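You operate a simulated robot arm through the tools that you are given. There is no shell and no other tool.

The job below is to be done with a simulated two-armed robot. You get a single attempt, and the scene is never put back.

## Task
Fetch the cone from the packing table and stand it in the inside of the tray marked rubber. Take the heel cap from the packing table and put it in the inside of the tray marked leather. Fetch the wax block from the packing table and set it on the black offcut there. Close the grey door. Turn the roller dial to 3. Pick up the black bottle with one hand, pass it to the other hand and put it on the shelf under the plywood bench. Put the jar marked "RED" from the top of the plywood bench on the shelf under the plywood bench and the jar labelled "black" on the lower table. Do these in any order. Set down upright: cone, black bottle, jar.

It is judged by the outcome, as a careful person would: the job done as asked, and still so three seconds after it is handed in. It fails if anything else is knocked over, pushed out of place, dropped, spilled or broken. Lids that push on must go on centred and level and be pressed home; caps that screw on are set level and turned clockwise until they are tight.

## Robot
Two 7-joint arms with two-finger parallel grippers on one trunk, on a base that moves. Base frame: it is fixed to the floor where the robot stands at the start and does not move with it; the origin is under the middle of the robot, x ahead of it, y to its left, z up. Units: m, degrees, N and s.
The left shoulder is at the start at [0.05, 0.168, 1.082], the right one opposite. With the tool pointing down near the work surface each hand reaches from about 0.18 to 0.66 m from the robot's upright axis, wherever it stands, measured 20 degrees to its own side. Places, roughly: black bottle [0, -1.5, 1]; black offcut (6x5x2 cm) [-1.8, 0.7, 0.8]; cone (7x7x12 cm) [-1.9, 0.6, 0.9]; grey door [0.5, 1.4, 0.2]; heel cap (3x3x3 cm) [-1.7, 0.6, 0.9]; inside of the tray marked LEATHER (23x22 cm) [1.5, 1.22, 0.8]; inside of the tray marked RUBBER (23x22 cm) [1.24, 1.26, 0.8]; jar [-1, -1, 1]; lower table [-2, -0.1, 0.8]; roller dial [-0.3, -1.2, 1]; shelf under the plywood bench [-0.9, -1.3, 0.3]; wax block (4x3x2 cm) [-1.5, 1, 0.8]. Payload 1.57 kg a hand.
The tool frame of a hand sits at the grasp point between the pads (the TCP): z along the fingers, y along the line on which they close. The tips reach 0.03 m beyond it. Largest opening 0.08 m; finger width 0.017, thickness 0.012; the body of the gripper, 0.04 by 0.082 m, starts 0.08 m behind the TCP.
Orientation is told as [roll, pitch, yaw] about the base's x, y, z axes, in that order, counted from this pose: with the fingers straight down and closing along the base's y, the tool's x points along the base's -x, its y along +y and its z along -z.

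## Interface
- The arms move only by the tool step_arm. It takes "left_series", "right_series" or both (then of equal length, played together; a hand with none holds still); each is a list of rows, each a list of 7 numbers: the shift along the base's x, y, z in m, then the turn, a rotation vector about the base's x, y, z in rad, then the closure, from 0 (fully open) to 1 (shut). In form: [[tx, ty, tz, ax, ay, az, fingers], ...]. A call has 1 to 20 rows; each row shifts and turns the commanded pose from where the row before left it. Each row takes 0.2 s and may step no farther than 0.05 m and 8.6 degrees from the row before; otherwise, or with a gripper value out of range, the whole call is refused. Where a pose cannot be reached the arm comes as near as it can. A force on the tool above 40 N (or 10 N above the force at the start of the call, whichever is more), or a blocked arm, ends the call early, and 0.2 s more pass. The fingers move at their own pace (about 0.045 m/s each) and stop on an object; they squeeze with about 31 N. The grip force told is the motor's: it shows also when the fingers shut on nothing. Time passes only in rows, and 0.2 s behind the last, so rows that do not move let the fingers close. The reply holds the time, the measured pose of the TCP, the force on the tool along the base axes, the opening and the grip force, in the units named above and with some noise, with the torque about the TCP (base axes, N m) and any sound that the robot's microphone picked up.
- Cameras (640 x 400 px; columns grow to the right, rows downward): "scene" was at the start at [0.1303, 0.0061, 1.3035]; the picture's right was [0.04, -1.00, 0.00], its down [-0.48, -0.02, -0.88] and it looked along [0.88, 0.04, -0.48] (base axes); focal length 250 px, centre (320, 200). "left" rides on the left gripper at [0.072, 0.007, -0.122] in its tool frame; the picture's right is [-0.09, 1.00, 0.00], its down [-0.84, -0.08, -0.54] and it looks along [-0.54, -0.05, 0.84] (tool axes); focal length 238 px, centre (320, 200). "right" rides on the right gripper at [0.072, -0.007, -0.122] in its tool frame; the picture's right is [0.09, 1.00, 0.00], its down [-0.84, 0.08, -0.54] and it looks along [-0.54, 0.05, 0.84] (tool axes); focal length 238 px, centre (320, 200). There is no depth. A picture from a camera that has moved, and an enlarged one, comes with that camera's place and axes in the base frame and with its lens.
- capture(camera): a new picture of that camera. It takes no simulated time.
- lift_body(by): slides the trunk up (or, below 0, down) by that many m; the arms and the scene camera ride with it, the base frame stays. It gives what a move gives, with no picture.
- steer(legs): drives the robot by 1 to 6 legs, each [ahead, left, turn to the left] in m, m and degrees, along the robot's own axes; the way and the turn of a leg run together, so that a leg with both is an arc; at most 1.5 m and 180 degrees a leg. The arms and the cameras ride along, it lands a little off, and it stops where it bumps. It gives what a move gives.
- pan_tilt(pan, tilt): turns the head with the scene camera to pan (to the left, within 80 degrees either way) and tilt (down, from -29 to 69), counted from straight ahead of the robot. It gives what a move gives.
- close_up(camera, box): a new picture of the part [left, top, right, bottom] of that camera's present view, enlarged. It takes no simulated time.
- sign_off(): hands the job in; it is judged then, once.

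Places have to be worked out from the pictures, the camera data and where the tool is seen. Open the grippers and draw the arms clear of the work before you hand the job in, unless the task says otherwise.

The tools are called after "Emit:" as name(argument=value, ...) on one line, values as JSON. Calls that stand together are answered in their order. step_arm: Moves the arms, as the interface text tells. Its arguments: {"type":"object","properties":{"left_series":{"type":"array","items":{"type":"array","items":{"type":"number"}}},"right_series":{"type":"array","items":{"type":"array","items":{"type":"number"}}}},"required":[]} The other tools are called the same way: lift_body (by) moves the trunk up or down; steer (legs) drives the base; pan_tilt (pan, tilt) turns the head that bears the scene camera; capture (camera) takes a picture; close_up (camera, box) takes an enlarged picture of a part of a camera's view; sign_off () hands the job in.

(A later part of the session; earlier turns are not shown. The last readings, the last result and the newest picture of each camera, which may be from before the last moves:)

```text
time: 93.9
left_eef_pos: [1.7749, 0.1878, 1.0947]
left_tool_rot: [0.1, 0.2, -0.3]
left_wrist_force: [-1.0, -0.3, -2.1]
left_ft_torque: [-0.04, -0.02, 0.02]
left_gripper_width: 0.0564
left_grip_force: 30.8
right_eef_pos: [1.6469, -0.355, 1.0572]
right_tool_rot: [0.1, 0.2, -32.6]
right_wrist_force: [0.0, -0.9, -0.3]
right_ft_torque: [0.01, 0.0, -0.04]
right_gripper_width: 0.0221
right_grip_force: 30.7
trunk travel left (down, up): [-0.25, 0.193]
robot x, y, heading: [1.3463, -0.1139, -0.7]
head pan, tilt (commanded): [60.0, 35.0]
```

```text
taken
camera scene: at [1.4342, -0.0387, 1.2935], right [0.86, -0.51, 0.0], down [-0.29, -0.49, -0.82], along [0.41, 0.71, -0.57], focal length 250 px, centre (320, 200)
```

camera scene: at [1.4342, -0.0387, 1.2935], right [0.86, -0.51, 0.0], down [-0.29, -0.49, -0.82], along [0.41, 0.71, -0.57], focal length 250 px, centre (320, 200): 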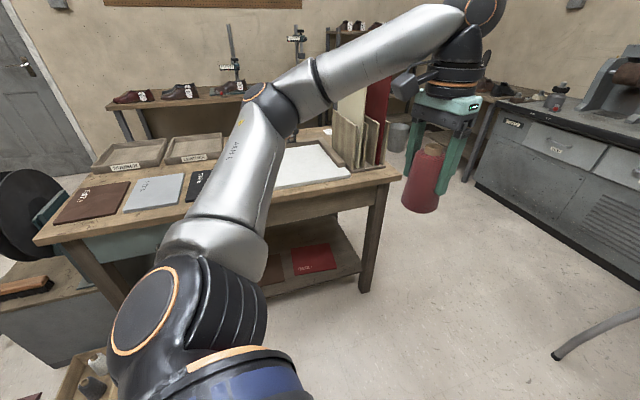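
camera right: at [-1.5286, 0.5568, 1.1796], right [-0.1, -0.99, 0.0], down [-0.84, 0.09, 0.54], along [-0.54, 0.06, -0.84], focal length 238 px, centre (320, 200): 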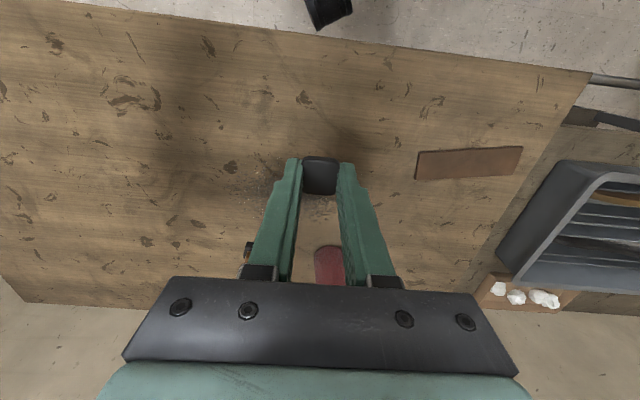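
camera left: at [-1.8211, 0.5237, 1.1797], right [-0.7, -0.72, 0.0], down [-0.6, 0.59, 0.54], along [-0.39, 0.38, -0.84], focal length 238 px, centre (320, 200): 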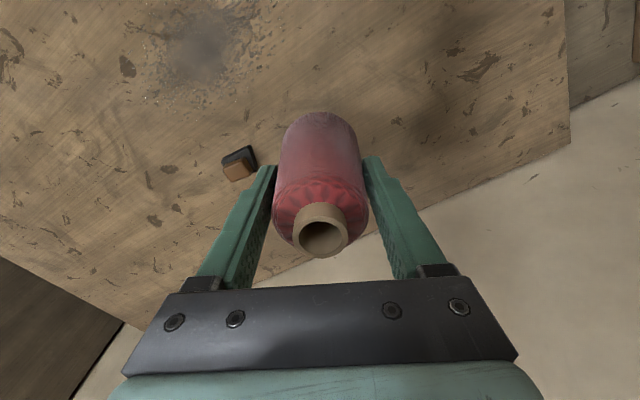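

The trays sit at the far (back) edge of the bench, so I may need to reach them from the back. I turn to face the bench and look more carefully at the layout.

Emit:
steer(legs=[[0, 0, 90]])

Emit:
pan_tilt(pan=0, tilt=25)

Emit:
capture(camera="scene")

Emit:
pan_tilt(pan=40, tilt=30)

Emit:
capture(camera="scene")

Emit:
pan_tilt(pan=-45, tilt=25)

Emit:
capture(camera="scene")

```text
time: 98.1
left_eef_pos: [1.0453, 0.3087, 1.0969]
left_tool_rot: [0.0, 0.3, 89.7]
left_wrist_force: [-0.2, 0.0, -1.7]
left_ft_torque: [-0.05, 0.01, 0.01]
left_gripper_width: 0.0566
left_grip_force: 30.8
right_eef_pos: [1.5873, 0.1799, 1.0574]
right_tool_rot: [0.0, 0.3, 57.4]
right_wrist_force: [0.7, -0.4, 0.4]
right_ft_torque: [-0.02, 0.0, 0.01]
right_gripper_width: 0.0219
right_grip_force: 30.4
trunk travel left (down, up): [-0.25, 0.193]
robot x, y, heading: [1.3519, -0.1167, 89.4]
head pan, tilt (commanded): [60.0, 35.0]
```

```text
time: 99.4
left_eef_pos: [1.0469, 0.3074, 1.0952]
left_tool_rot: [0.0, 0.1, 89.7]
left_wrist_force: [0.6, 0.4, -1.7]
left_ft_torque: [-0.03, 0.03, 0.01]
left_gripper_width: 0.0567
left_grip_force: 30.8
right_eef_pos: [1.587, 0.1804, 1.0573]
right_tool_rot: [0.0, 0.3, 57.4]
right_wrist_force: [-0.1, -0.1, -0.7]
right_ft_torque: [0.02, -0.04, -0.01]
right_gripper_width: 0.0216
right_grip_force: 30.9
trunk travel left (down, up): [-0.25, 0.193]
robot x, y, heading: [1.3492, -0.1182, 89.6]
head pan, tilt (commanded): [0.0, 25.0]
```

```text
taken
camera scene: at [1.3502, 0.0178, 1.3093], right [1.0, -0.01, 0.0], down [0.0, -0.42, -0.91], along [0.01, 0.91, -0.42], focal length 250 px, centre (320, 200)
```

scene: 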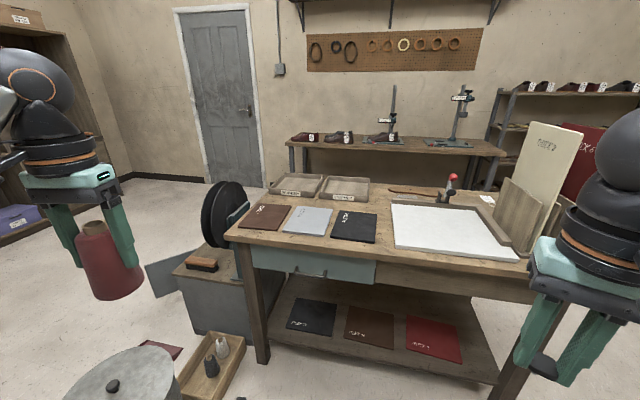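

```text
time: 100.5
left_eef_pos: [1.0454, 0.3084, 1.0956]
left_tool_rot: [0.0, 0.2, 89.7]
left_wrist_force: [-0.7, -0.2, -1.9]
left_ft_torque: [0.0, 0.0, 0.0]
left_gripper_width: 0.0563
left_grip_force: 31.0
right_eef_pos: [1.5878, 0.1801, 1.0582]
right_tool_rot: [0.0, 0.1, 57.4]
right_wrist_force: [-0.1, -0.4, 0.1]
right_ft_torque: [0.01, 0.01, 0.05]
right_gripper_width: 0.0222
right_grip_force: 31.2
trunk travel left (down, up): [-0.25, 0.193]
robot x, y, heading: [1.3504, -0.1177, 89.7]
head pan, tilt (commanded): [40.0, 30.0]
```

```text
taken
camera scene: at [1.292, -0.0046, 1.3014], right [0.77, 0.64, 0.0], down [0.32, -0.39, -0.87], along [-0.55, 0.67, -0.5], focal length 250 px, centre (320, 200)
```

scene: 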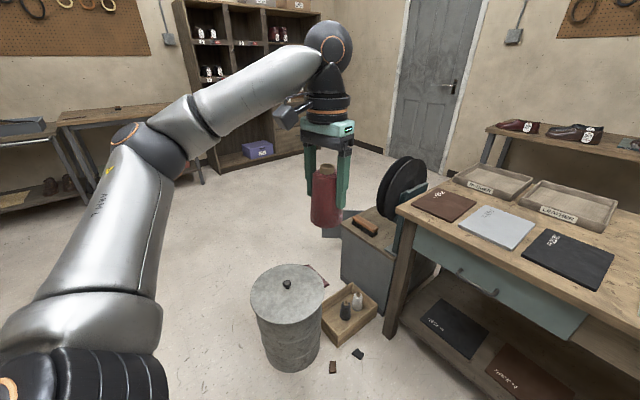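

```text
time: 102.1
left_eef_pos: [1.0468, 0.3074, 1.0957]
left_tool_rot: [-0.1, 0.2, 89.7]
left_wrist_force: [0.2, 0.2, -2.2]
left_ft_torque: [-0.04, 0.02, 0.0]
left_gripper_width: 0.0564
left_grip_force: 30.7
right_eef_pos: [1.5867, 0.1803, 1.0574]
right_tool_rot: [-0.1, 0.1, 57.3]
right_wrist_force: [-1.1, 0.3, 0.6]
right_ft_torque: [0.03, 0.01, 0.0]
right_gripper_width: 0.0221
right_grip_force: 31.2
trunk travel left (down, up): [-0.25, 0.193]
robot x, y, heading: [1.3529, -0.1181, 89.7]
head pan, tilt (commanded): [-45.0, 25.0]
```

```text
taken
camera scene: at [1.4152, -0.0096, 1.3093], right [0.7, -0.71, 0.0], down [-0.3, -0.3, -0.91], along [0.65, 0.64, -0.42], focal length 250 px, centre (320, 200)
```

scene: 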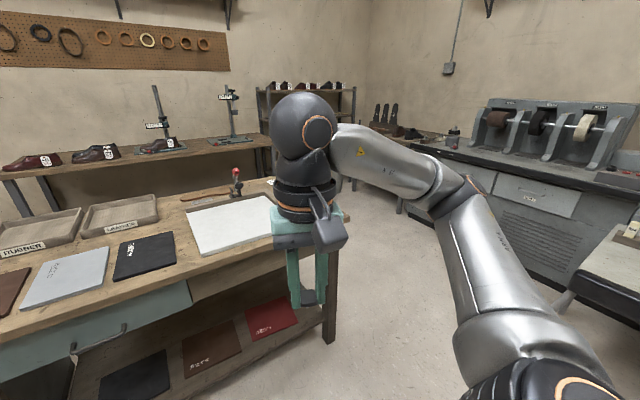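

I see a grey panel sticking out beside the small cabinet, likely the open door. I zoom in on that and on the trays.

Emit:
pan_tilt(pan=15, tilt=30)

Emit:
capture(camera="scene")

Emit:
close_up(camera="scene", box=[130, 120, 450, 320])

```text
time: 103.4
left_eef_pos: [1.0468, 0.3081, 1.0962]
left_tool_rot: [0.1, 0.2, 89.7]
left_wrist_force: [0.7, 0.0, -2.1]
left_ft_torque: [-0.01, -0.01, -0.03]
left_gripper_width: 0.0564
left_grip_force: 31.3
right_eef_pos: [1.5881, 0.1815, 1.0578]
right_tool_rot: [-0.1, 0.3, 57.4]
right_wrist_force: [0.3, -0.4, -0.3]
right_ft_torque: [-0.01, -0.04, 0.04]
right_gripper_width: 0.0219
right_grip_force: 31.0
trunk travel left (down, up): [-0.25, 0.193]
robot x, y, heading: [1.3515, -0.1157, 89.4]
head pan, tilt (commanded): [15.0, 30.0]
```

```text
taken
camera scene: at [1.3269, 0.0132, 1.3014], right [0.97, 0.25, 0.0], down [0.13, -0.48, -0.87], along [-0.22, 0.84, -0.5], focal length 250 px, centre (320, 200)
```

scene: 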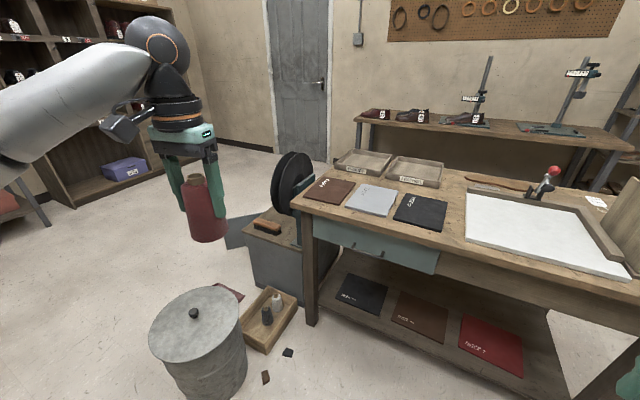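

```text
2.00 times, centred on (290, 220) of scene
camera zoom: at [1.3269, 0.0132, 1.3014], right [0.97, 0.25, 0.0], down [0.13, -0.48, -0.87], along [-0.22, 0.84, -0.5], focal length 500 px, centre (380, 160)
```

zoom: 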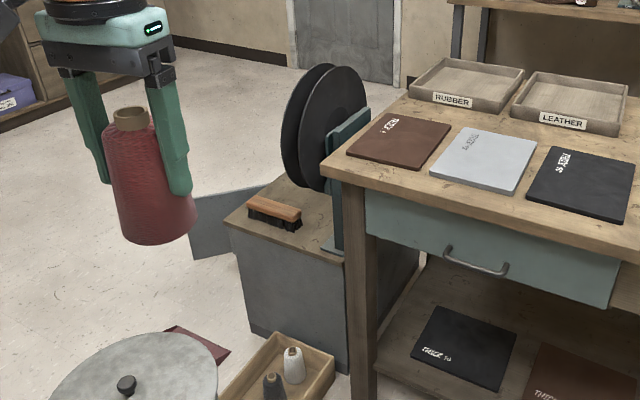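

The door is the grey panel swung out on the west side of the cabinet (edge near (0.27, 1.25)). I drive west, then north past it with margin, keeping arms up.

Emit:
steer(legs=[[0, 0.85, 0], [0, 0.8, 0], [1.2, 0, 0], [0.95, 0, 0]])

Emit:
pan_tilt(pan=-75, tilt=35)

Emit:
capture(camera="scene")

Emit:
pan_tilt(pan=0, tilt=25)

Emit:
capture(camera="scene")

```text
time: 128.7
left_eef_pos: [-0.5869, 2.501, 1.0953]
left_tool_rot: [0.0, 0.2, 89.5]
left_wrist_force: [-0.3, 0.2, -2.0]
left_ft_torque: [0.01, 0.01, 0.01]
left_gripper_width: 0.0563
left_grip_force: 31.2
right_eef_pos: [-0.046, 2.3731, 1.0577]
right_tool_rot: [0.0, 0.3, 57.3]
right_wrist_force: [0.0, 0.9, -0.4]
right_ft_torque: [-0.02, 0.01, 0.0]
right_gripper_width: 0.0222
right_grip_force: 30.7
trunk travel left (down, up): [-0.25, 0.193]
robot x, y, heading: [-0.2833, 2.0761, 89.5]
head pan, tilt (commanded): [15.0, 30.0]
```

```text
time: 130.3
left_eef_pos: [-0.5883, 2.5006, 1.0965]
left_tool_rot: [0.0, 0.2, 89.5]
left_wrist_force: [0.0, -0.5, -2.1]
left_ft_torque: [-0.01, 0.0, -0.03]
left_gripper_width: 0.0563
left_grip_force: 30.9
right_eef_pos: [-0.0451, 2.373, 1.0576]
right_tool_rot: [0.0, 0.2, 57.3]
right_wrist_force: [0.7, -0.2, -0.2]
right_ft_torque: [-0.01, 0.03, 0.01]
right_gripper_width: 0.0221
right_grip_force: 31.1
trunk travel left (down, up): [-0.25, 0.193]
robot x, y, heading: [-0.2843, 2.0764, 89.4]
head pan, tilt (commanded): [-75.0, 35.0]
```

```text
taken
camera scene: at [-0.1993, 2.1402, 1.2936], right [0.25, -0.97, 0.0], down [-0.56, -0.14, -0.82], along [0.79, 0.21, -0.57], focal length 250 px, centre (320, 200)
```

scene: 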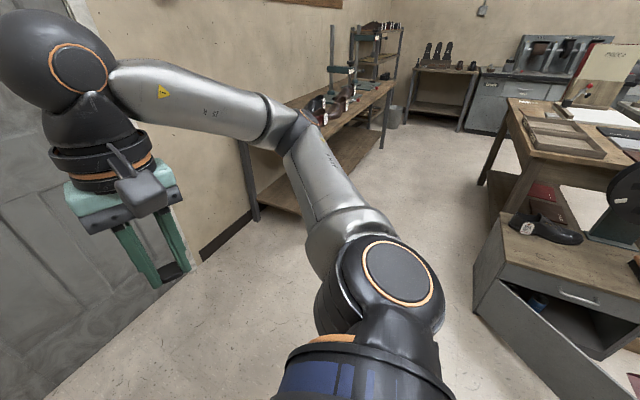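

```text
time: 131.8
left_eef_pos: [-0.5876, 2.5, 1.0964]
left_tool_rot: [0.0, 0.2, 89.4]
left_wrist_force: [0.8, 0.0, -2.0]
left_ft_torque: [0.0, 0.01, -0.07]
left_gripper_width: 0.0564
left_grip_force: 31.1
right_eef_pos: [-0.0471, 2.372, 1.0563]
right_tool_rot: [0.0, 0.3, 57.4]
right_wrist_force: [0.0, -0.2, 0.2]
right_ft_torque: [-0.01, 0.02, -0.01]
right_gripper_width: 0.0219
right_grip_force: 31.2
trunk travel left (down, up): [-0.25, 0.193]
robot x, y, heading: [-0.2848, 2.0755, 89.6]
head pan, tilt (commanded): [0.0, 25.0]
```

```text
taken
camera scene: at [-0.2837, 2.2103, 1.3093], right [1.0, -0.01, 0.0], down [0.0, -0.42, -0.91], along [0.01, 0.91, -0.42], focal length 250 px, centre (320, 200)
```

scene: 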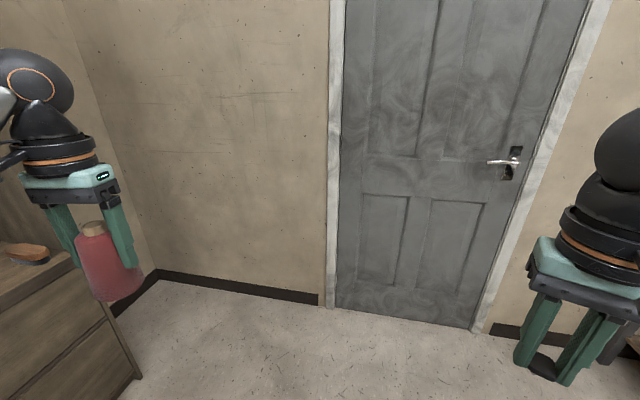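

I'm near the back wall. I zoom on the cabinet from here to understand its door.

Emit:
pan_tilt(pan=-80, tilt=45)

Emit:
capture(camera="scene")

Emit:
close_up(camera="scene", box=[440, 120, 640, 245])

```text
time: 133.3
left_eef_pos: [-0.5865, 2.4996, 1.0977]
left_tool_rot: [0.0, 0.2, 89.5]
left_wrist_force: [0.0, 0.0, -1.7]
left_ft_torque: [0.02, 0.02, 0.01]
left_gripper_width: 0.0563
left_grip_force: 31.4
right_eef_pos: [-0.0459, 2.3734, 1.0572]
right_tool_rot: [-0.1, 0.2, 57.3]
right_wrist_force: [0.2, 0.6, 0.5]
right_ft_torque: [-0.01, 0.02, -0.04]
right_gripper_width: 0.0221
right_grip_force: 30.7
trunk travel left (down, up): [-0.25, 0.193]
robot x, y, heading: [-0.2859, 2.0779, 89.6]
head pan, tilt (commanded): [-80.0, 45.0]
```

```text
taken
camera scene: at [-0.2044, 2.1316, 1.2788], right [0.17, -0.99, 0.0], down [-0.7, -0.12, -0.71], along [0.7, 0.12, -0.71], focal length 250 px, centre (320, 200)
```

scene: 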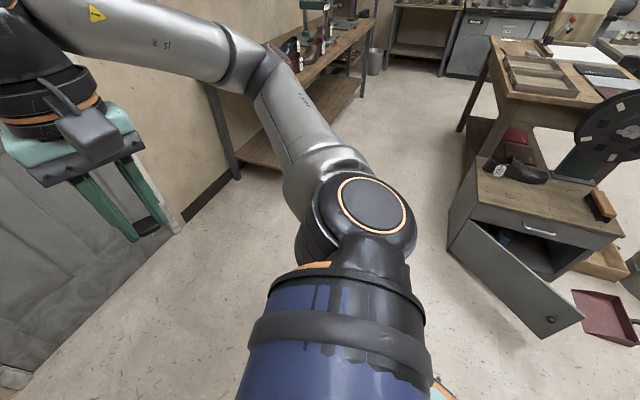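

```text
3.20 times, centred on (540, 182) of scene
camera zoom: at [-0.2044, 2.1316, 1.2788], right [0.17, -0.99, 0.0], down [-0.7, -0.12, -0.71], along [0.7, 0.12, -0.71], focal length 801 px, centre (-384, 256)
```

zoom: 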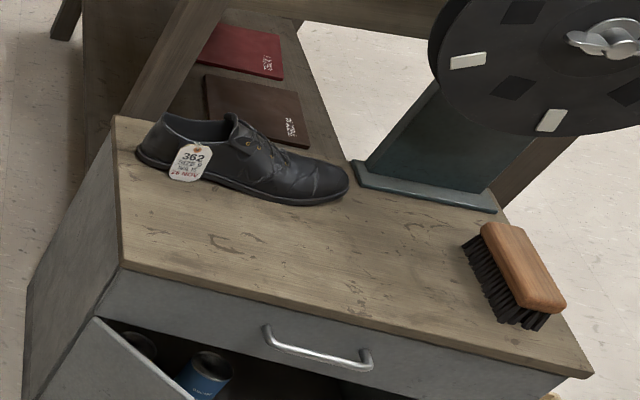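

The cabinet top is ≈0.44 m high; its door is hinged at the north-west corner ≈(0.71, 1.54), free end ≈(0.29, 1.25), open about 46°. Trays first: I turn round and move along the back of the bench.

Emit:
steer(legs=[[0, 0, -95], [0, 0, -95], [0, 0.88, 0], [0, 0.82, 0]])

Emit:
pan_tilt(pan=0, tilt=45)

Emit:
capture(camera="scene")

```text
time: 156.7
left_eef_pos: [1.596, 1.2378, 1.0963]
left_tool_rot: [0.0, 0.2, -102.1]
left_wrist_force: [0.6, 0.3, -1.6]
left_ft_torque: [0.04, 0.02, -0.03]
left_gripper_width: 0.0561
left_grip_force: 31.0
right_eef_pos: [1.0917, 1.4712, 1.0569]
right_tool_rot: [0.0, 0.2, -134.3]
right_wrist_force: [-0.2, -1.2, 0.8]
right_ft_torque: [0.03, -0.02, -0.03]
right_gripper_width: 0.0221
right_grip_force: 31.3
trunk travel left (down, up): [-0.25, 0.193]
robot x, y, heading: [1.3852, 1.7151, -102.2]
head pan, tilt (commanded): [-80.0, 45.0]
```

```text
time: 158.3
left_eef_pos: [1.5954, 1.2378, 1.0959]
left_tool_rot: [-0.1, 0.1, -102.0]
left_wrist_force: [0.0, -0.5, -2.0]
left_ft_torque: [0.01, 0.05, 0.04]
left_gripper_width: 0.0562
left_grip_force: 30.7
right_eef_pos: [1.0921, 1.4725, 1.0567]
right_tool_rot: [0.0, 0.2, -134.2]
right_wrist_force: [0.4, -0.3, -0.6]
right_ft_torque: [0.06, 0.01, 0.01]
right_gripper_width: 0.0219
right_grip_force: 31.0
trunk travel left (down, up): [-0.25, 0.193]
robot x, y, heading: [1.3861, 1.7174, -102.1]
head pan, tilt (commanded): [0.0, 45.0]
```

```text
taken
camera scene: at [1.358, 1.5983, 1.2787], right [-0.98, 0.21, 0.0], down [0.15, 0.69, -0.71], along [-0.15, -0.69, -0.71], focal length 250 px, centre (320, 200)
```

scene: 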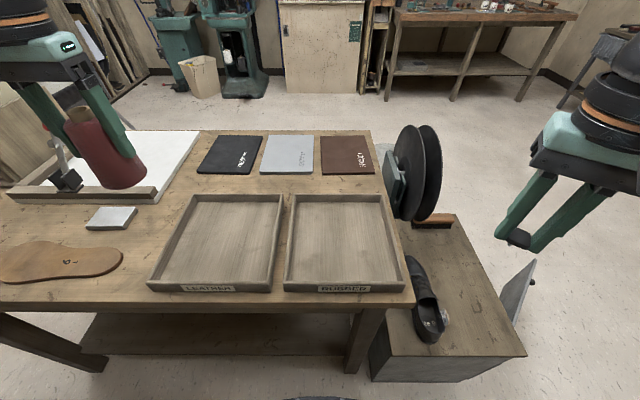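

Both trays are right in front: LEATHER centre ≈(1.495, 1.222), RUBBER centre ≈(1.238, 1.277). I carry the cone with the left hand over the RUBBER tray.

Emit:
step_arm(left_series=[[-0.0447, 0.0046, 0, 0, 0, 0, 1], [-0.0447, 0.0046, 0, 0, 0, 0, 1], [-0.0447, 0.0046, 0, 0, 0, 0, 1], [-0.0447, 0.0046, 0, 0, 0, 0, 1], [-0.0447, 0.0046, 0, 0, 0, 0, 1], [-0.0447, 0.0046, 0, 0, 0, 0, 1], [-0.0447, 0.0046, 0, 0, 0, 0, 1], [-0.0447, 0.0046, 0, 0, 0, 0, 1], [0, 0, 0, 0, 0, 0, 1]])

Emit:
capture(camera="scene")

Emit:
capture(camera="left")

```text
time: 160.3
left_eef_pos: [1.237, 1.2735, 1.0965]
left_tool_rot: [0.0, 0.2, -102.0]
left_wrist_force: [0.0, -0.2, -1.7]
left_ft_torque: [0.01, 0.03, 0.04]
left_gripper_width: 0.056
left_grip_force: 31.0
right_eef_pos: [1.092, 1.471, 1.056]
right_tool_rot: [0.0, 0.2, -134.4]
right_wrist_force: [0.4, 0.1, 0.3]
right_ft_torque: [0.01, 0.01, -0.01]
right_gripper_width: 0.0221
right_grip_force: 30.9
trunk travel left (down, up): [-0.25, 0.193]
robot x, y, heading: [1.3852, 1.7172, -102.2]
head pan, tilt (commanded): [0.0, 45.0]
```

```text
taken
camera scene: at [1.3582, 1.5982, 1.2787], right [-0.98, 0.21, 0.0], down [0.15, 0.69, -0.71], along [-0.15, -0.69, -0.71], focal length 250 px, centre (320, 200)
```

scene: 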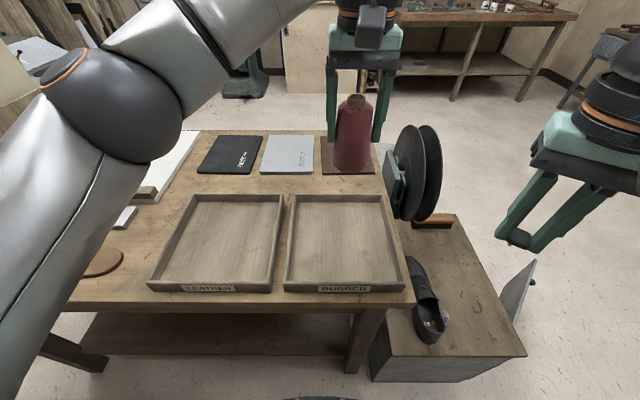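

```text
taken
camera left: at [1.2593, 1.3416, 1.218], right [0.95, -0.3, 0.0], down [-0.25, -0.8, 0.54], along [-0.16, -0.51, -0.84], focal length 238 px, centre (320, 200)
```

left: 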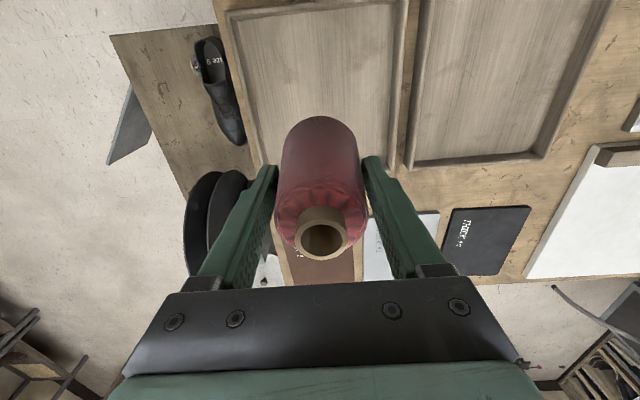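

The cone is centred over the RUBBER tray. I lower it most of the way, then feel for the tray floor in small steps.

Emit:
step_arm(left_series=[[0, 0, -0.04, 0, 0, 0, 1], [0, 0, -0.045, 0, 0, 0, 1], [0, 0, -0.045, 0, 0, 0, 1], [0, 0, -0.035, 0, 0, 0, 1], [0, 0, -0.015, 0, 0, 0, 1], [0, 0, 0, 0, 0, 0, 1]])

Emit:
close_up(camera="scene", box=[240, 120, 432, 240])

Emit:
capture(camera="left")

```text
time: 161.7
left_eef_pos: [1.2389, 1.2741, 0.916]
left_tool_rot: [-0.1, 0.3, -101.9]
left_wrist_force: [0.2, 0.0, -3.0]
left_ft_torque: [-0.02, 0.01, 0.02]
left_gripper_width: 0.056
left_grip_force: 30.7
right_eef_pos: [1.0925, 1.4719, 1.0571]
right_tool_rot: [0.1, 0.2, -134.3]
right_wrist_force: [-1.0, 0.1, 0.0]
right_ft_torque: [-0.02, -0.02, 0.02]
right_gripper_width: 0.0222
right_grip_force: 31.0
trunk travel left (down, up): [-0.25, 0.193]
robot x, y, heading: [1.386, 1.7149, -101.9]
head pan, tilt (commanded): [0.0, 45.0]
```

```text
3.33 times, centred on (336, 180) of scene
camera zoom: at [1.358, 1.5983, 1.2787], right [-0.98, 0.21, 0.0], down [0.15, 0.69, -0.71], along [-0.15, -0.69, -0.71], focal length 834 px, centre (267, 267)
```

zoom: 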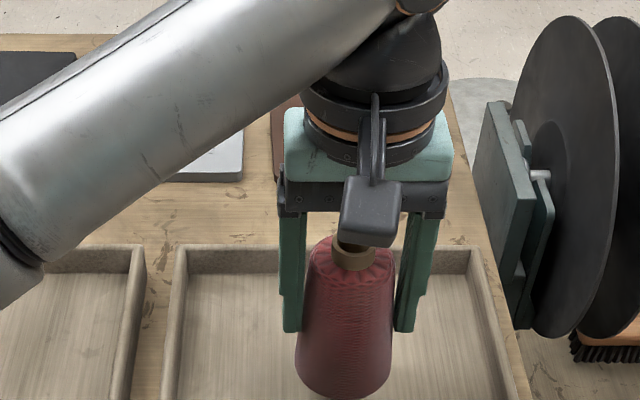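

```text
taken
camera left: at [1.2606, 1.3428, 1.0377], right [0.95, -0.3, 0.0], down [-0.25, -0.8, 0.54], along [-0.16, -0.52, -0.84], focal length 238 px, centre (320, 200)
```

left: 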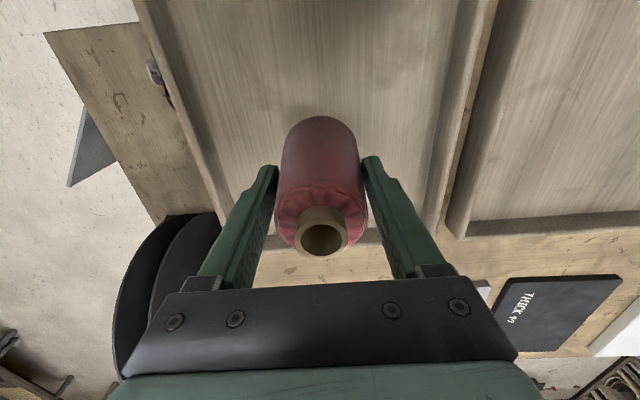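

The cone is centred in the tray with room around. I lower in small steps to contact.

Emit:
step_arm(left_series=[[0, 0, -0.005, 0, 0, 0, 1], [0, 0, -0.005, 0, 0, 0, 1], [0, 0, -0.004, 0, 0, 0, 1], [0, 0, 0, 0, 0, 0, 1]])

```text
time: 162.7
left_eef_pos: [1.2384, 1.2746, 0.9015]
left_tool_rot: [0.1, 0.2, -102.1]
left_wrist_force: [-1.1, 1.1, -2.7]
left_ft_torque: [0.0, 0.01, -0.02]
left_gripper_width: 0.0561
left_grip_force: 30.8
right_eef_pos: [1.0907, 1.472, 1.0568]
right_tool_rot: [0.0, 0.2, -134.3]
right_wrist_force: [0.3, -0.3, -0.4]
right_ft_torque: [-0.01, 0.0, 0.0]
right_gripper_width: 0.0223
right_grip_force: 31.1
trunk travel left (down, up): [-0.25, 0.193]
robot x, y, heading: [1.3848, 1.7208, -102.0]
head pan, tilt (commanded): [0.0, 45.0]
```

No contact yet (only the cone's weight shows); I continue down in 3 mm steps.

Emit:
step_arm(left_series=[[0, 0, -0.003, 0, 0, 0, 1], [0, 0, -0.003, 0, 0, 0, 1], [0, 0, -0.003, 0, 0, 0, 1], [0, 0, 0, 0, 0, 0, 1]])

Emit:
close_up(camera="scene", box=[240, 150, 432, 270])

```text
time: 163.7
left_eef_pos: [1.239, 1.2748, 0.8923]
left_tool_rot: [0.0, 0.2, -101.9]
left_wrist_force: [-0.1, -0.3, -1.8]
left_ft_torque: [0.02, 0.0, 0.02]
left_gripper_width: 0.0561
left_grip_force: 31.0
right_eef_pos: [1.0912, 1.4714, 1.0563]
right_tool_rot: [0.1, 0.2, -134.2]
right_wrist_force: [-0.9, -0.2, -1.0]
right_ft_torque: [-0.05, 0.01, 0.0]
right_gripper_width: 0.0221
right_grip_force: 31.3
trunk travel left (down, up): [-0.25, 0.193]
robot x, y, heading: [1.3858, 1.7122, -102.0]
head pan, tilt (commanded): [0.0, 45.0]
```

```text
3.33 times, centred on (336, 210) of scene
camera zoom: at [1.358, 1.5983, 1.2787], right [-0.98, 0.21, 0.0], down [0.15, 0.69, -0.71], along [-0.15, -0.69, -0.71], focal length 834 px, centre (267, 167)
```

zoom: 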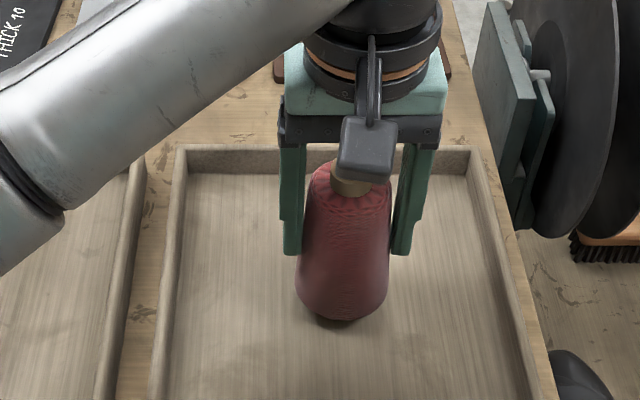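

Still a little gap by the look of the shadow; I keep lowering.

Emit:
step_arm(left_series=[[0, 0, -0.003, 0, 0, 0, 1], [0, 0, -0.003, 0, 0, 0, 1], [0, 0, -0.003, 0, 0, 0, 1], [0, 0, 0, 0, 0, 0, 1]])

Emit:
close_up(camera="scene", box=[240, 150, 432, 270])

```text
time: 164.7
left_eef_pos: [1.237, 1.2742, 0.8849]
left_tool_rot: [0.0, 0.0, -102.1]
left_wrist_force: [1.0, -2.0, 11.3]
left_ft_torque: [0.02, -0.38, -0.01]
left_gripper_width: 0.056
left_grip_force: 31.2
right_eef_pos: [1.0916, 1.4732, 1.0578]
right_tool_rot: [0.0, 0.1, -134.3]
right_wrist_force: [0.4, 0.0, 0.7]
right_ft_torque: [0.03, -0.01, -0.02]
right_gripper_width: 0.0222
right_grip_force: 30.7
trunk travel left (down, up): [-0.25, 0.193]
robot x, y, heading: [1.3849, 1.7133, -102.2]
head pan, tilt (commanded): [0.0, 45.0]
```

```text
3.33 times, centred on (336, 210) of scene
camera zoom: at [1.3583, 1.599, 1.279], right [-0.98, 0.21, 0.0], down [0.15, 0.69, -0.71], along [-0.15, -0.69, -0.71], focal length 834 px, centre (267, 167)
```

zoom: 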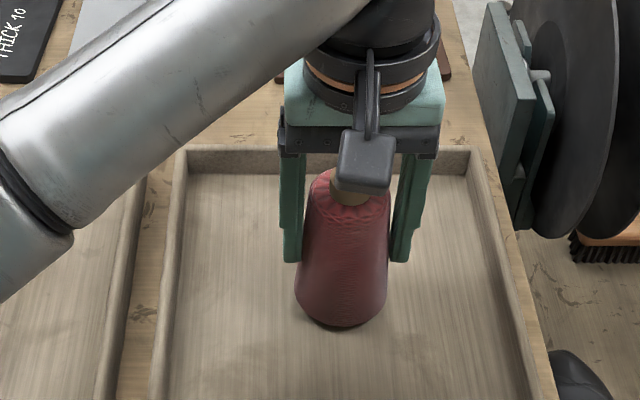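

The cone touches the tray floor (force up to 11 N). I ease up 1 mm and open the fingers evenly, then withdraw upward.

Emit:
step_arm(left_series=[[0, 0, 0.001, 0, 0, 0, 1], [0, 0, 0, 0, 0, 0, 0.3], [0, 0, 0, 0, 0, 0, 0.15], [0, 0, 0, 0, 0, 0, 0], [0, 0, 0, 0, 0, 0, 0], [0, 0, 0, 0, 0, 0, 0]])

Emit:
close_up(camera="scene", box=[240, 150, 432, 270])

Emit:
capture(camera="left")

```text
time: 166.1
left_eef_pos: [1.2374, 1.2748, 0.8857]
left_tool_rot: [-0.1, 0.2, -102.1]
left_wrist_force: [0.0, -1.0, 0.4]
left_ft_torque: [0.0, 0.01, -0.04]
left_gripper_width: 0.0801
left_grip_force: 0.0
right_eef_pos: [1.0918, 1.4719, 1.0567]
right_tool_rot: [0.1, 0.2, -134.3]
right_wrist_force: [0.7, 0.1, -0.2]
right_ft_torque: [0.02, 0.01, -0.02]
right_gripper_width: 0.0222
right_grip_force: 31.2
trunk travel left (down, up): [-0.25, 0.193]
robot x, y, heading: [1.3847, 1.7152, -102.3]
head pan, tilt (commanded): [0.0, 45.0]
```

```text
3.33 times, centred on (336, 210) of scene
camera zoom: at [1.358, 1.5985, 1.2788], right [-0.98, 0.21, 0.0], down [0.15, 0.69, -0.71], along [-0.15, -0.69, -0.71], focal length 834 px, centre (267, 167)
```

zoom: 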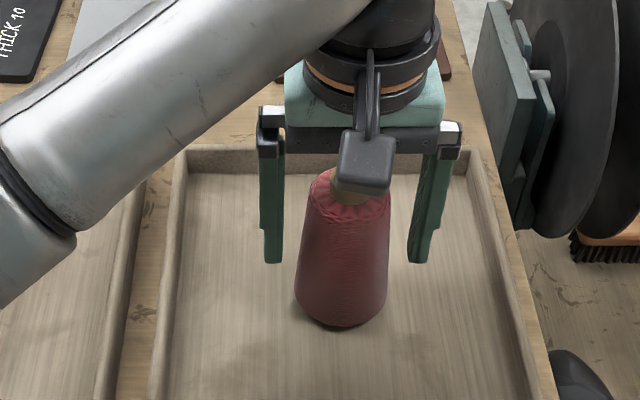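

```text
taken
camera left: at [1.26, 1.3426, 1.0074], right [0.95, -0.3, 0.0], down [-0.25, -0.8, 0.54], along [-0.16, -0.52, -0.84], focal length 238 px, centre (320, 200)
```

left: 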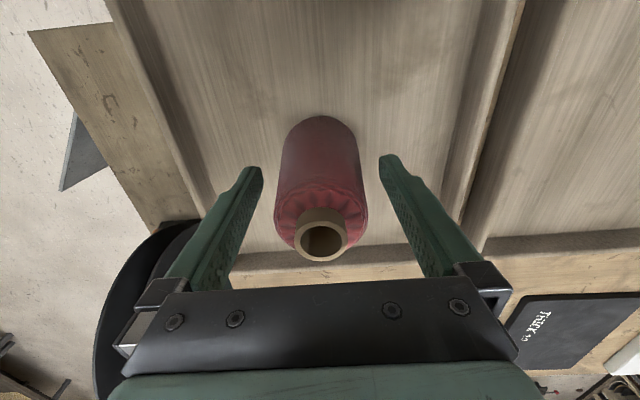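

The cone stands free and upright. I lift the left hand straight up, move it aside, and then shift the robot left (east) so the right hand can serve the LEATHER tray.

Emit:
step_arm(left_series=[[0, 0, 0.03, 0, 0, 0, 0], [0, 0, 0.045, 0, 0, 0, 0], [0, 0, 0.045, 0, 0, 0, 0], [0, 0, 0.045, 0, 0, 0, 0], [0, 0, 0.035, 0, 0, 0, 0], [0.045, 0.01, 0, 0, 0, 0, 0], [0.045, 0.01, 0, 0, 0, 0, 0], [0.045, 0.01, 0, 0, 0, 0, 0], [0.045, 0.01, 0, 0, 0, 0, 0], [0.045, 0.01, 0, 0, 0, 0, 0], [0.045, 0.01, 0, 0, 0, 0, 0], [0.045, 0.01, 0, 0, 0, 0, 0]])

Emit:
steer(legs=[[0, 0.22, 0]])

Emit:
capture(camera="scene")

```text
time: 168.7
left_eef_pos: [1.5535, 1.3457, 1.0842]
left_tool_rot: [0.0, 0.2, -102.2]
left_wrist_force: [-0.6, 0.5, -0.3]
left_ft_torque: [-0.03, -0.01, -0.03]
left_gripper_width: 0.08
left_grip_force: 0.0
right_eef_pos: [1.092, 1.4726, 1.058]
right_tool_rot: [0.0, 0.1, -134.3]
right_wrist_force: [0.8, -0.2, -0.5]
right_ft_torque: [0.02, 0.01, -0.01]
right_gripper_width: 0.0221
right_grip_force: 31.1
trunk travel left (down, up): [-0.25, 0.193]
robot x, y, heading: [1.3853, 1.7166, -101.8]
head pan, tilt (commanded): [0.0, 45.0]
```

```text
time: 171.2
left_eef_pos: [1.7687, 1.2985, 1.0857]
left_tool_rot: [0.0, 0.2, -102.1]
left_wrist_force: [-0.3, 0.0, -0.3]
left_ft_torque: [-0.02, 0.03, 0.01]
left_gripper_width: 0.0801
left_grip_force: 0.1
right_eef_pos: [1.3073, 1.4253, 1.0565]
right_tool_rot: [0.0, 0.3, -134.4]
right_wrist_force: [0.5, 0.5, 0.0]
right_ft_torque: [-0.01, -0.03, 0.0]
right_gripper_width: 0.0223
right_grip_force: 30.9
trunk travel left (down, up): [-0.25, 0.193]
robot x, y, heading: [1.6009, 1.6659, -102.2]
head pan, tilt (commanded): [0.0, 45.0]
```

```text
taken
camera scene: at [1.5737, 1.5521, 1.2788], right [-0.98, 0.21, 0.0], down [0.15, 0.69, -0.71], along [-0.15, -0.69, -0.71], focal length 250 px, centre (320, 200)
```

scene: 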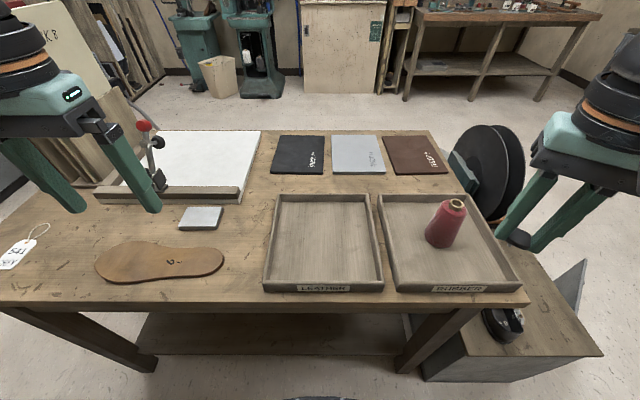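

LEATHER tray centre confirmed at ≈(1.496, 1.222). I bring the heel cap over it and lower most of the way.

Emit:
step_arm(right_series=[[0.0268, -0.0286, 0, 0, 0, 0.08, 1], [0.0268, -0.0286, 0, 0, 0, 0.08, 1], [0.0268, -0.0286, 0, 0, 0, 0.08, 1], [0.0268, -0.0286, 0, 0, 0, 0.08, 1], [0.0268, -0.0286, 0, 0, 0, 0.08, 1], [0.0268, -0.0286, 0, 0, 0, 0.08, 1], [0.0268, -0.0286, 0, 0, 0, 0.08, 1], [0, 0, -0.045, 0, 0, 0, 1], [0, 0, -0.045, 0, 0, 0, 1], [0, 0, -0.045, 0, 0, 0, 1], [0, 0, -0.045, 0, 0, 0, 1], [0, 0, -0.01, 0, 0, 0, 1], [0, 0, 0, 0, 0, 0, 1]])

Emit:
capture(camera="right")

Emit:
close_up(camera="scene", box=[224, 120, 416, 240])

```text
time: 174.0
left_eef_pos: [1.7687, 1.298, 1.0861]
left_tool_rot: [0.0, 0.2, -102.0]
left_wrist_force: [-0.2, -0.3, -0.3]
left_ft_torque: [0.01, 0.0, 0.02]
left_gripper_width: 0.08
left_grip_force: 0.1
right_eef_pos: [1.4941, 1.2244, 0.8665]
right_tool_rot: [-0.1, 0.2, -102.4]
right_wrist_force: [0.6, -0.2, 0.2]
right_ft_torque: [-0.02, 0.0, 0.0]
right_gripper_width: 0.0221
right_grip_force: 31.1
trunk travel left (down, up): [-0.25, 0.193]
robot x, y, heading: [1.6012, 1.666, -102.2]
head pan, tilt (commanded): [0.0, 45.0]
```

```text
taken
camera right: at [1.5016, 1.2961, 0.9888], right [0.99, -0.12, 0.0], down [-0.1, -0.84, 0.54], along [-0.07, -0.54, -0.84], focal length 238 px, centre (320, 200)
```

right: 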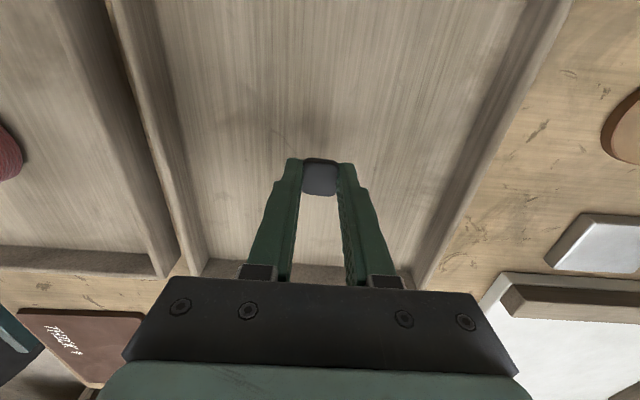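

```text
3.33 times, centred on (320, 180) of scene
camera zoom: at [1.5735, 1.5521, 1.2788], right [-0.98, 0.21, 0.0], down [0.15, 0.69, -0.71], along [-0.15, -0.69, -0.71], focal length 834 px, centre (320, 267)
```

zoom: 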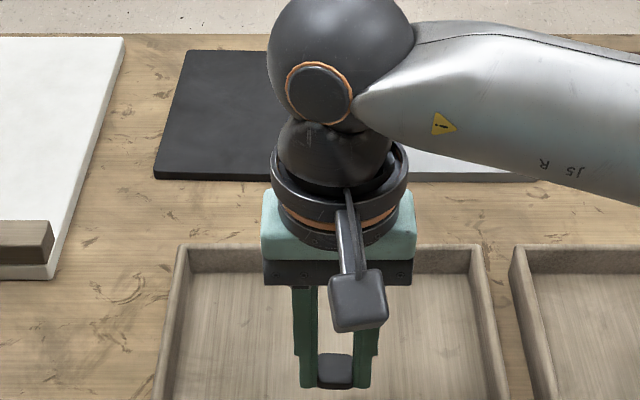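

The cap is inside the tray outline. I lower it step by step until it touches.

Emit:
step_arm(right_series=[[0, 0, -0.005, 0, 0, 0, 1], [0, 0, -0.005, 0, 0, 0, 1], [0, 0, -0.004, 0, 0, 0, 1], [0, 0, 0, 0, 0, 0, 1]])

Emit:
step_arm(right_series=[[0, 0, -0.002, 0, 0, 0, 1], [0, 0, -0.002, 0, 0, 0, 1], [0, 0, 0, 0, 0, 0, 1]])

```text
time: 175.0
left_eef_pos: [1.7678, 1.2978, 1.0854]
left_tool_rot: [0.0, 0.2, -102.1]
left_wrist_force: [-0.1, -0.2, -0.3]
left_ft_torque: [0.02, -0.01, 0.01]
left_gripper_width: 0.08
left_grip_force: 0.2
right_eef_pos: [1.4932, 1.2265, 0.8535]
right_tool_rot: [0.0, 0.3, -102.3]
right_wrist_force: [0.9, 0.6, 0.8]
right_ft_torque: [0.0, 0.01, 0.05]
right_gripper_width: 0.0221
right_grip_force: 30.5
trunk travel left (down, up): [-0.25, 0.193]
robot x, y, heading: [1.5991, 1.6695, -102.3]
head pan, tilt (commanded): [0.0, 45.0]
```

```text
time: 175.8
left_eef_pos: [1.7683, 1.2998, 1.0856]
left_tool_rot: [0.0, 0.2, -102.0]
left_wrist_force: [-0.2, 0.0, -0.2]
left_ft_torque: [0.0, 0.02, 0.03]
left_gripper_width: 0.0802
left_grip_force: 0.0
right_eef_pos: [1.4954, 1.2263, 0.8479]
right_tool_rot: [0.1, 0.1, -102.3]
right_wrist_force: [0.3, -0.3, -0.3]
right_ft_torque: [-0.01, -0.01, 0.01]
right_gripper_width: 0.0224
right_grip_force: 31.6
trunk travel left (down, up): [-0.25, 0.193]
robot x, y, heading: [1.6041, 1.6702, -102.4]
head pan, tilt (commanded): [0.0, 45.0]
```

No contact at 0.848 yet; a few more small steps down.

Emit:
step_arm(right_series=[[0, 0, -0.0015, 0, 0, 0, 1], [0, 0, -0.0015, 0, 0, 0, 1], [0, 0, 0, 0, 0, 0, 1]])

Emit:
close_up(camera="scene", box=[272, 180, 368, 240])

```text
time: 176.6
left_eef_pos: [1.7672, 1.2997, 1.0849]
left_tool_rot: [0.0, 0.1, -102.1]
left_wrist_force: [0.5, -0.3, -0.5]
left_ft_torque: [-0.01, 0.0, -0.03]
left_gripper_width: 0.0799
left_grip_force: 0.0
right_eef_pos: [1.4945, 1.2255, 0.8482]
right_tool_rot: [0.0, -0.1, -102.3]
right_wrist_force: [0.0, 0.2, 11.6]
right_ft_torque: [-0.08, 0.06, 0.02]
right_gripper_width: 0.0219
right_grip_force: 30.9
trunk travel left (down, up): [-0.25, 0.193]
robot x, y, heading: [1.6014, 1.6693, -102.2]
head pan, tilt (commanded): [0.0, 45.0]
```

```text
6.67 times, centred on (320, 210) of scene
camera zoom: at [1.5736, 1.5529, 1.279], right [-0.98, 0.21, 0.0], down [0.15, 0.69, -0.71], along [-0.15, -0.69, -0.71], focal length 1668 px, centre (320, 133)
```

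zoom: 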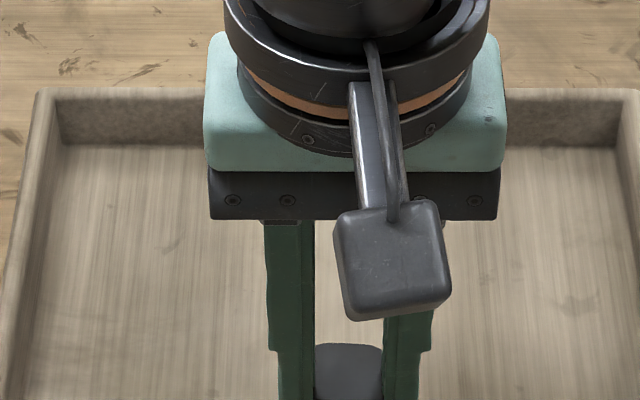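

Contact at 11.6 N. I release the heel cap and lift the right hand straight up.

Emit:
step_arm(right_series=[[0, 0, 0.001, 0, 0, 0, 1], [0, 0, 0, 0, 0, 0, 0.6], [0, 0, 0, 0, 0, 0, 0.3], [0, 0, 0, 0, 0, 0, 0], [0, 0, 0, 0, 0, 0, 0], [0, 0, 0, 0, 0, 0, 0], [0, 0, 0.02, 0, 0, 0, 0], [0, 0, 0.045, 0, 0, 0, 0], [0, 0, 0.045, 0, 0, 0, 0], [0, 0, 0.045, 0, 0, 0, 0], [0, 0, 0.045, 0, 0, 0, 0]])

Emit:
capture(camera="right")

Emit:
capture(camera="scene")

```text
time: 179.0
left_eef_pos: [1.7687, 1.2989, 1.0851]
left_tool_rot: [0.1, 0.1, -102.1]
left_wrist_force: [0.2, 0.2, 0.0]
left_ft_torque: [0.02, -0.02, -0.01]
left_gripper_width: 0.08
left_grip_force: 0.1
right_eef_pos: [1.4953, 1.2269, 1.0462]
right_tool_rot: [-0.1, 0.2, -102.1]
right_wrist_force: [0.2, 0.4, 0.1]
right_ft_torque: [0.0, 0.01, 0.05]
right_gripper_width: 0.08
right_grip_force: 0.1
trunk travel left (down, up): [-0.25, 0.193]
robot x, y, heading: [1.6012, 1.6669, -101.9]
head pan, tilt (commanded): [0.0, 45.0]
```

```text
taken
camera right: at [1.5023, 1.2977, 1.1693], right [0.99, -0.12, 0.0], down [-0.1, -0.84, 0.54], along [-0.07, -0.54, -0.84], focal length 238 px, centre (320, 200)
```

right: 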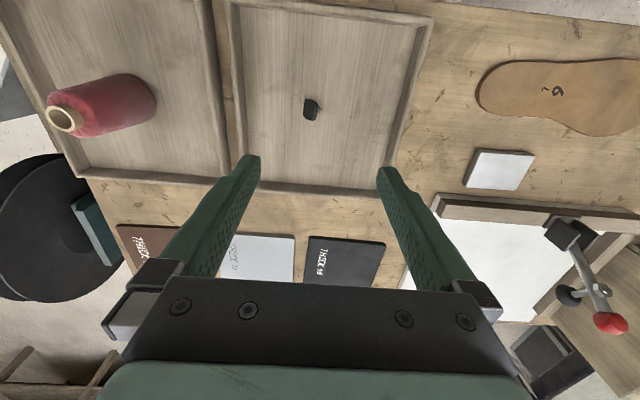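

```text
taken
camera scene: at [1.5737, 1.5524, 1.2787], right [-0.98, 0.21, 0.0], down [0.15, 0.69, -0.71], along [-0.15, -0.69, -0.71], focal length 250 px, centre (320, 200)
```

scene: 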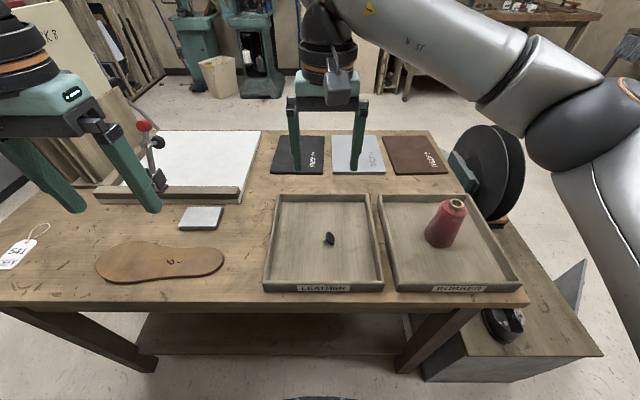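

The heel cap lies inside the LEATHER tray (it needn't stand upright). I zoom to verify both.

Emit:
close_up(camera="scene", box=[260, 180, 532, 350])

Emit:
close_up(camera="right", box=[272, 80, 368, 140])

```text
2.35 times, centred on (396, 265) of scene
camera zoom: at [1.5737, 1.5524, 1.2787], right [-0.98, 0.21, 0.0], down [0.15, 0.69, -0.71], along [-0.15, -0.69, -0.71], focal length 589 px, centre (141, 47)
```

zoom: 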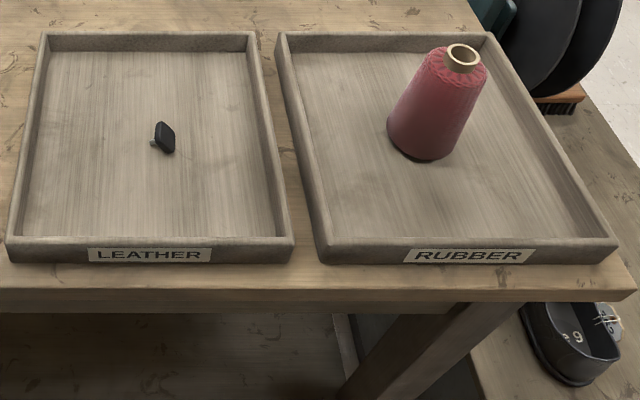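

```text
6.67 times, centred on (320, 110) of right
camera zoom: at [1.5023, 1.2977, 1.1693], right [0.99, -0.12, 0.0], down [-0.1, -0.84, 0.54], along [-0.07, -0.54, -0.84], focal length 1589 px, centre (320, 800)
```

zoom: 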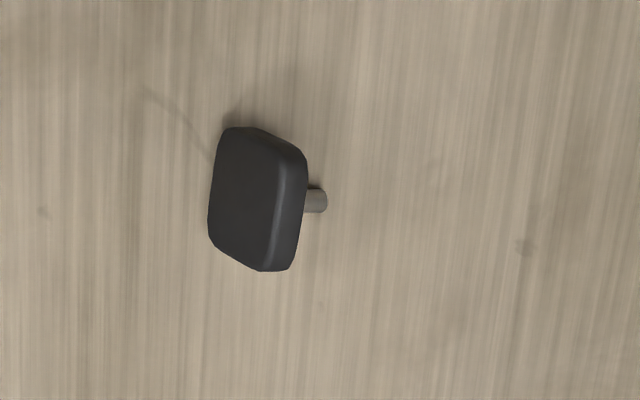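

Cone upright in RUBBER, heel cap in LEATHER. Next the grey door: I move back west along the north side and turn to face it.

Emit:
steer(legs=[[0, -0.9, 0], [0, -0.65, 0], [0, 0, 69]])

Emit:
pan_tilt(pan=0, tilt=50)

Emit:
capture(camera="scene")

```text
time: 196.0
left_eef_pos: [0.492, 2.0222, 1.0858]
left_tool_rot: [0.0, 0.2, -32.7]
left_wrist_force: [0.4, -0.1, 0.3]
left_ft_torque: [0.0, 0.03, 0.01]
left_gripper_width: 0.0798
left_grip_force: 0.1
right_eef_pos: [0.4637, 1.7404, 1.0462]
right_tool_rot: [0.0, 0.3, -32.9]
right_wrist_force: [-0.1, -0.3, -0.7]
right_ft_torque: [-0.01, 0.02, 0.0]
right_gripper_width: 0.0799
right_grip_force: 0.1
trunk travel left (down, up): [-0.25, 0.193]
robot x, y, heading: [0.083, 1.9981, -32.8]
head pan, tilt (commanded): [0.0, 45.0]
```

```text
time: 196.7
left_eef_pos: [0.4916, 2.0211, 1.085]
left_tool_rot: [0.0, 0.1, -32.6]
left_wrist_force: [0.5, -0.1, 0.1]
left_ft_torque: [-0.02, -0.01, 0.0]
left_gripper_width: 0.0802
left_grip_force: 0.0
right_eef_pos: [0.463, 1.7406, 1.0463]
right_tool_rot: [-0.1, 0.2, -32.9]
right_wrist_force: [0.0, -0.4, 0.4]
right_ft_torque: [-0.01, 0.03, 0.0]
right_gripper_width: 0.0803
right_grip_force: 0.1
trunk travel left (down, up): [-0.25, 0.193]
robot x, y, heading: [0.0881, 1.9941, -32.6]
head pan, tilt (commanded): [0.0, 50.0]
```

```text
taken
camera scene: at [0.1844, 1.9328, 1.2719], right [-0.54, -0.84, 0.0], down [-0.64, 0.41, -0.64], along [0.54, -0.35, -0.77], focal length 250 px, centre (320, 200)
```

scene: 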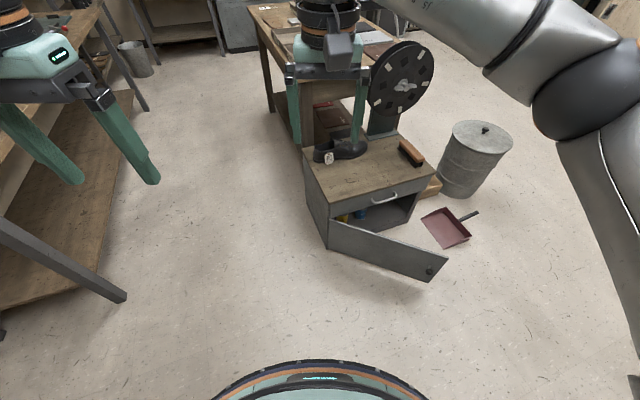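

Door geometry confirmed: hinge ≈(0.715, 1.538), free end ≈(0.292, 1.254), height 0.08–0.34 m. I drive to a spot behind its outer face and lower the trunk.

Emit:
steer(legs=[[0.155, -0.294, 0]])

Emit:
lift_body(by=-0.25)

Emit:
capture(camera="scene")

```text
time: 199.9
left_eef_pos: [0.4621, 1.6886, 1.0841]
left_tool_rot: [0.2, 0.2, -32.9]
left_wrist_force: [-0.2, -0.6, 0.5]
left_ft_torque: [-0.01, 0.01, 0.02]
left_gripper_width: 0.08
left_grip_force: 0.2
right_eef_pos: [0.4329, 1.4084, 1.0455]
right_tool_rot: [0.1, 0.2, -33.0]
right_wrist_force: [-0.1, 0.6, -0.1]
right_ft_torque: [-0.03, 0.0, 0.0]
right_gripper_width: 0.0799
right_grip_force: 0.2
trunk travel left (down, up): [-0.25, 0.193]
robot x, y, heading: [0.0585, 1.6656, -32.7]
head pan, tilt (commanded): [0.0, 50.0]
```

```text
time: 202.4
left_eef_pos: [0.4609, 1.6889, 0.8349]
left_tool_rot: [0.1, 0.2, -32.9]
left_wrist_force: [-0.3, -0.4, 0.3]
left_ft_torque: [0.01, 0.0, 0.01]
left_gripper_width: 0.0802
left_grip_force: 0.0
right_eef_pos: [0.4323, 1.408, 0.7969]
right_tool_rot: [0.0, 0.2, -33.0]
right_wrist_force: [0.0, -0.1, -1.0]
right_ft_torque: [-0.01, -0.01, -0.01]
right_gripper_width: 0.0798
right_grip_force: 0.0
trunk travel left (down, up): [0.0, 0.443]
robot x, y, heading: [0.0533, 1.6623, -32.6]
head pan, tilt (commanded): [0.0, 50.0]
```

```text
taken
camera scene: at [0.1543, 1.6011, 1.0219], right [-0.54, -0.84, 0.0], down [-0.64, 0.42, -0.64], along [0.54, -0.35, -0.77], focal length 250 px, centre (320, 200)
```

scene: 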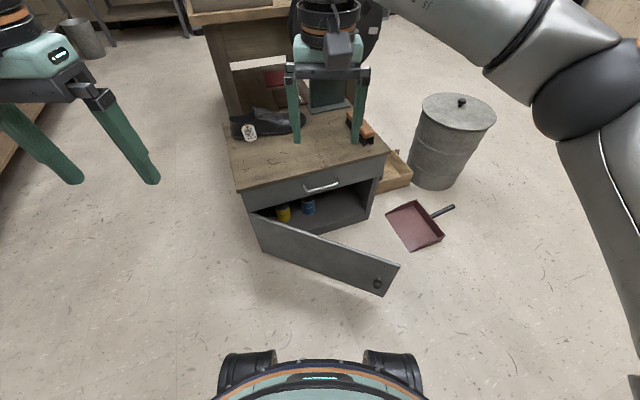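

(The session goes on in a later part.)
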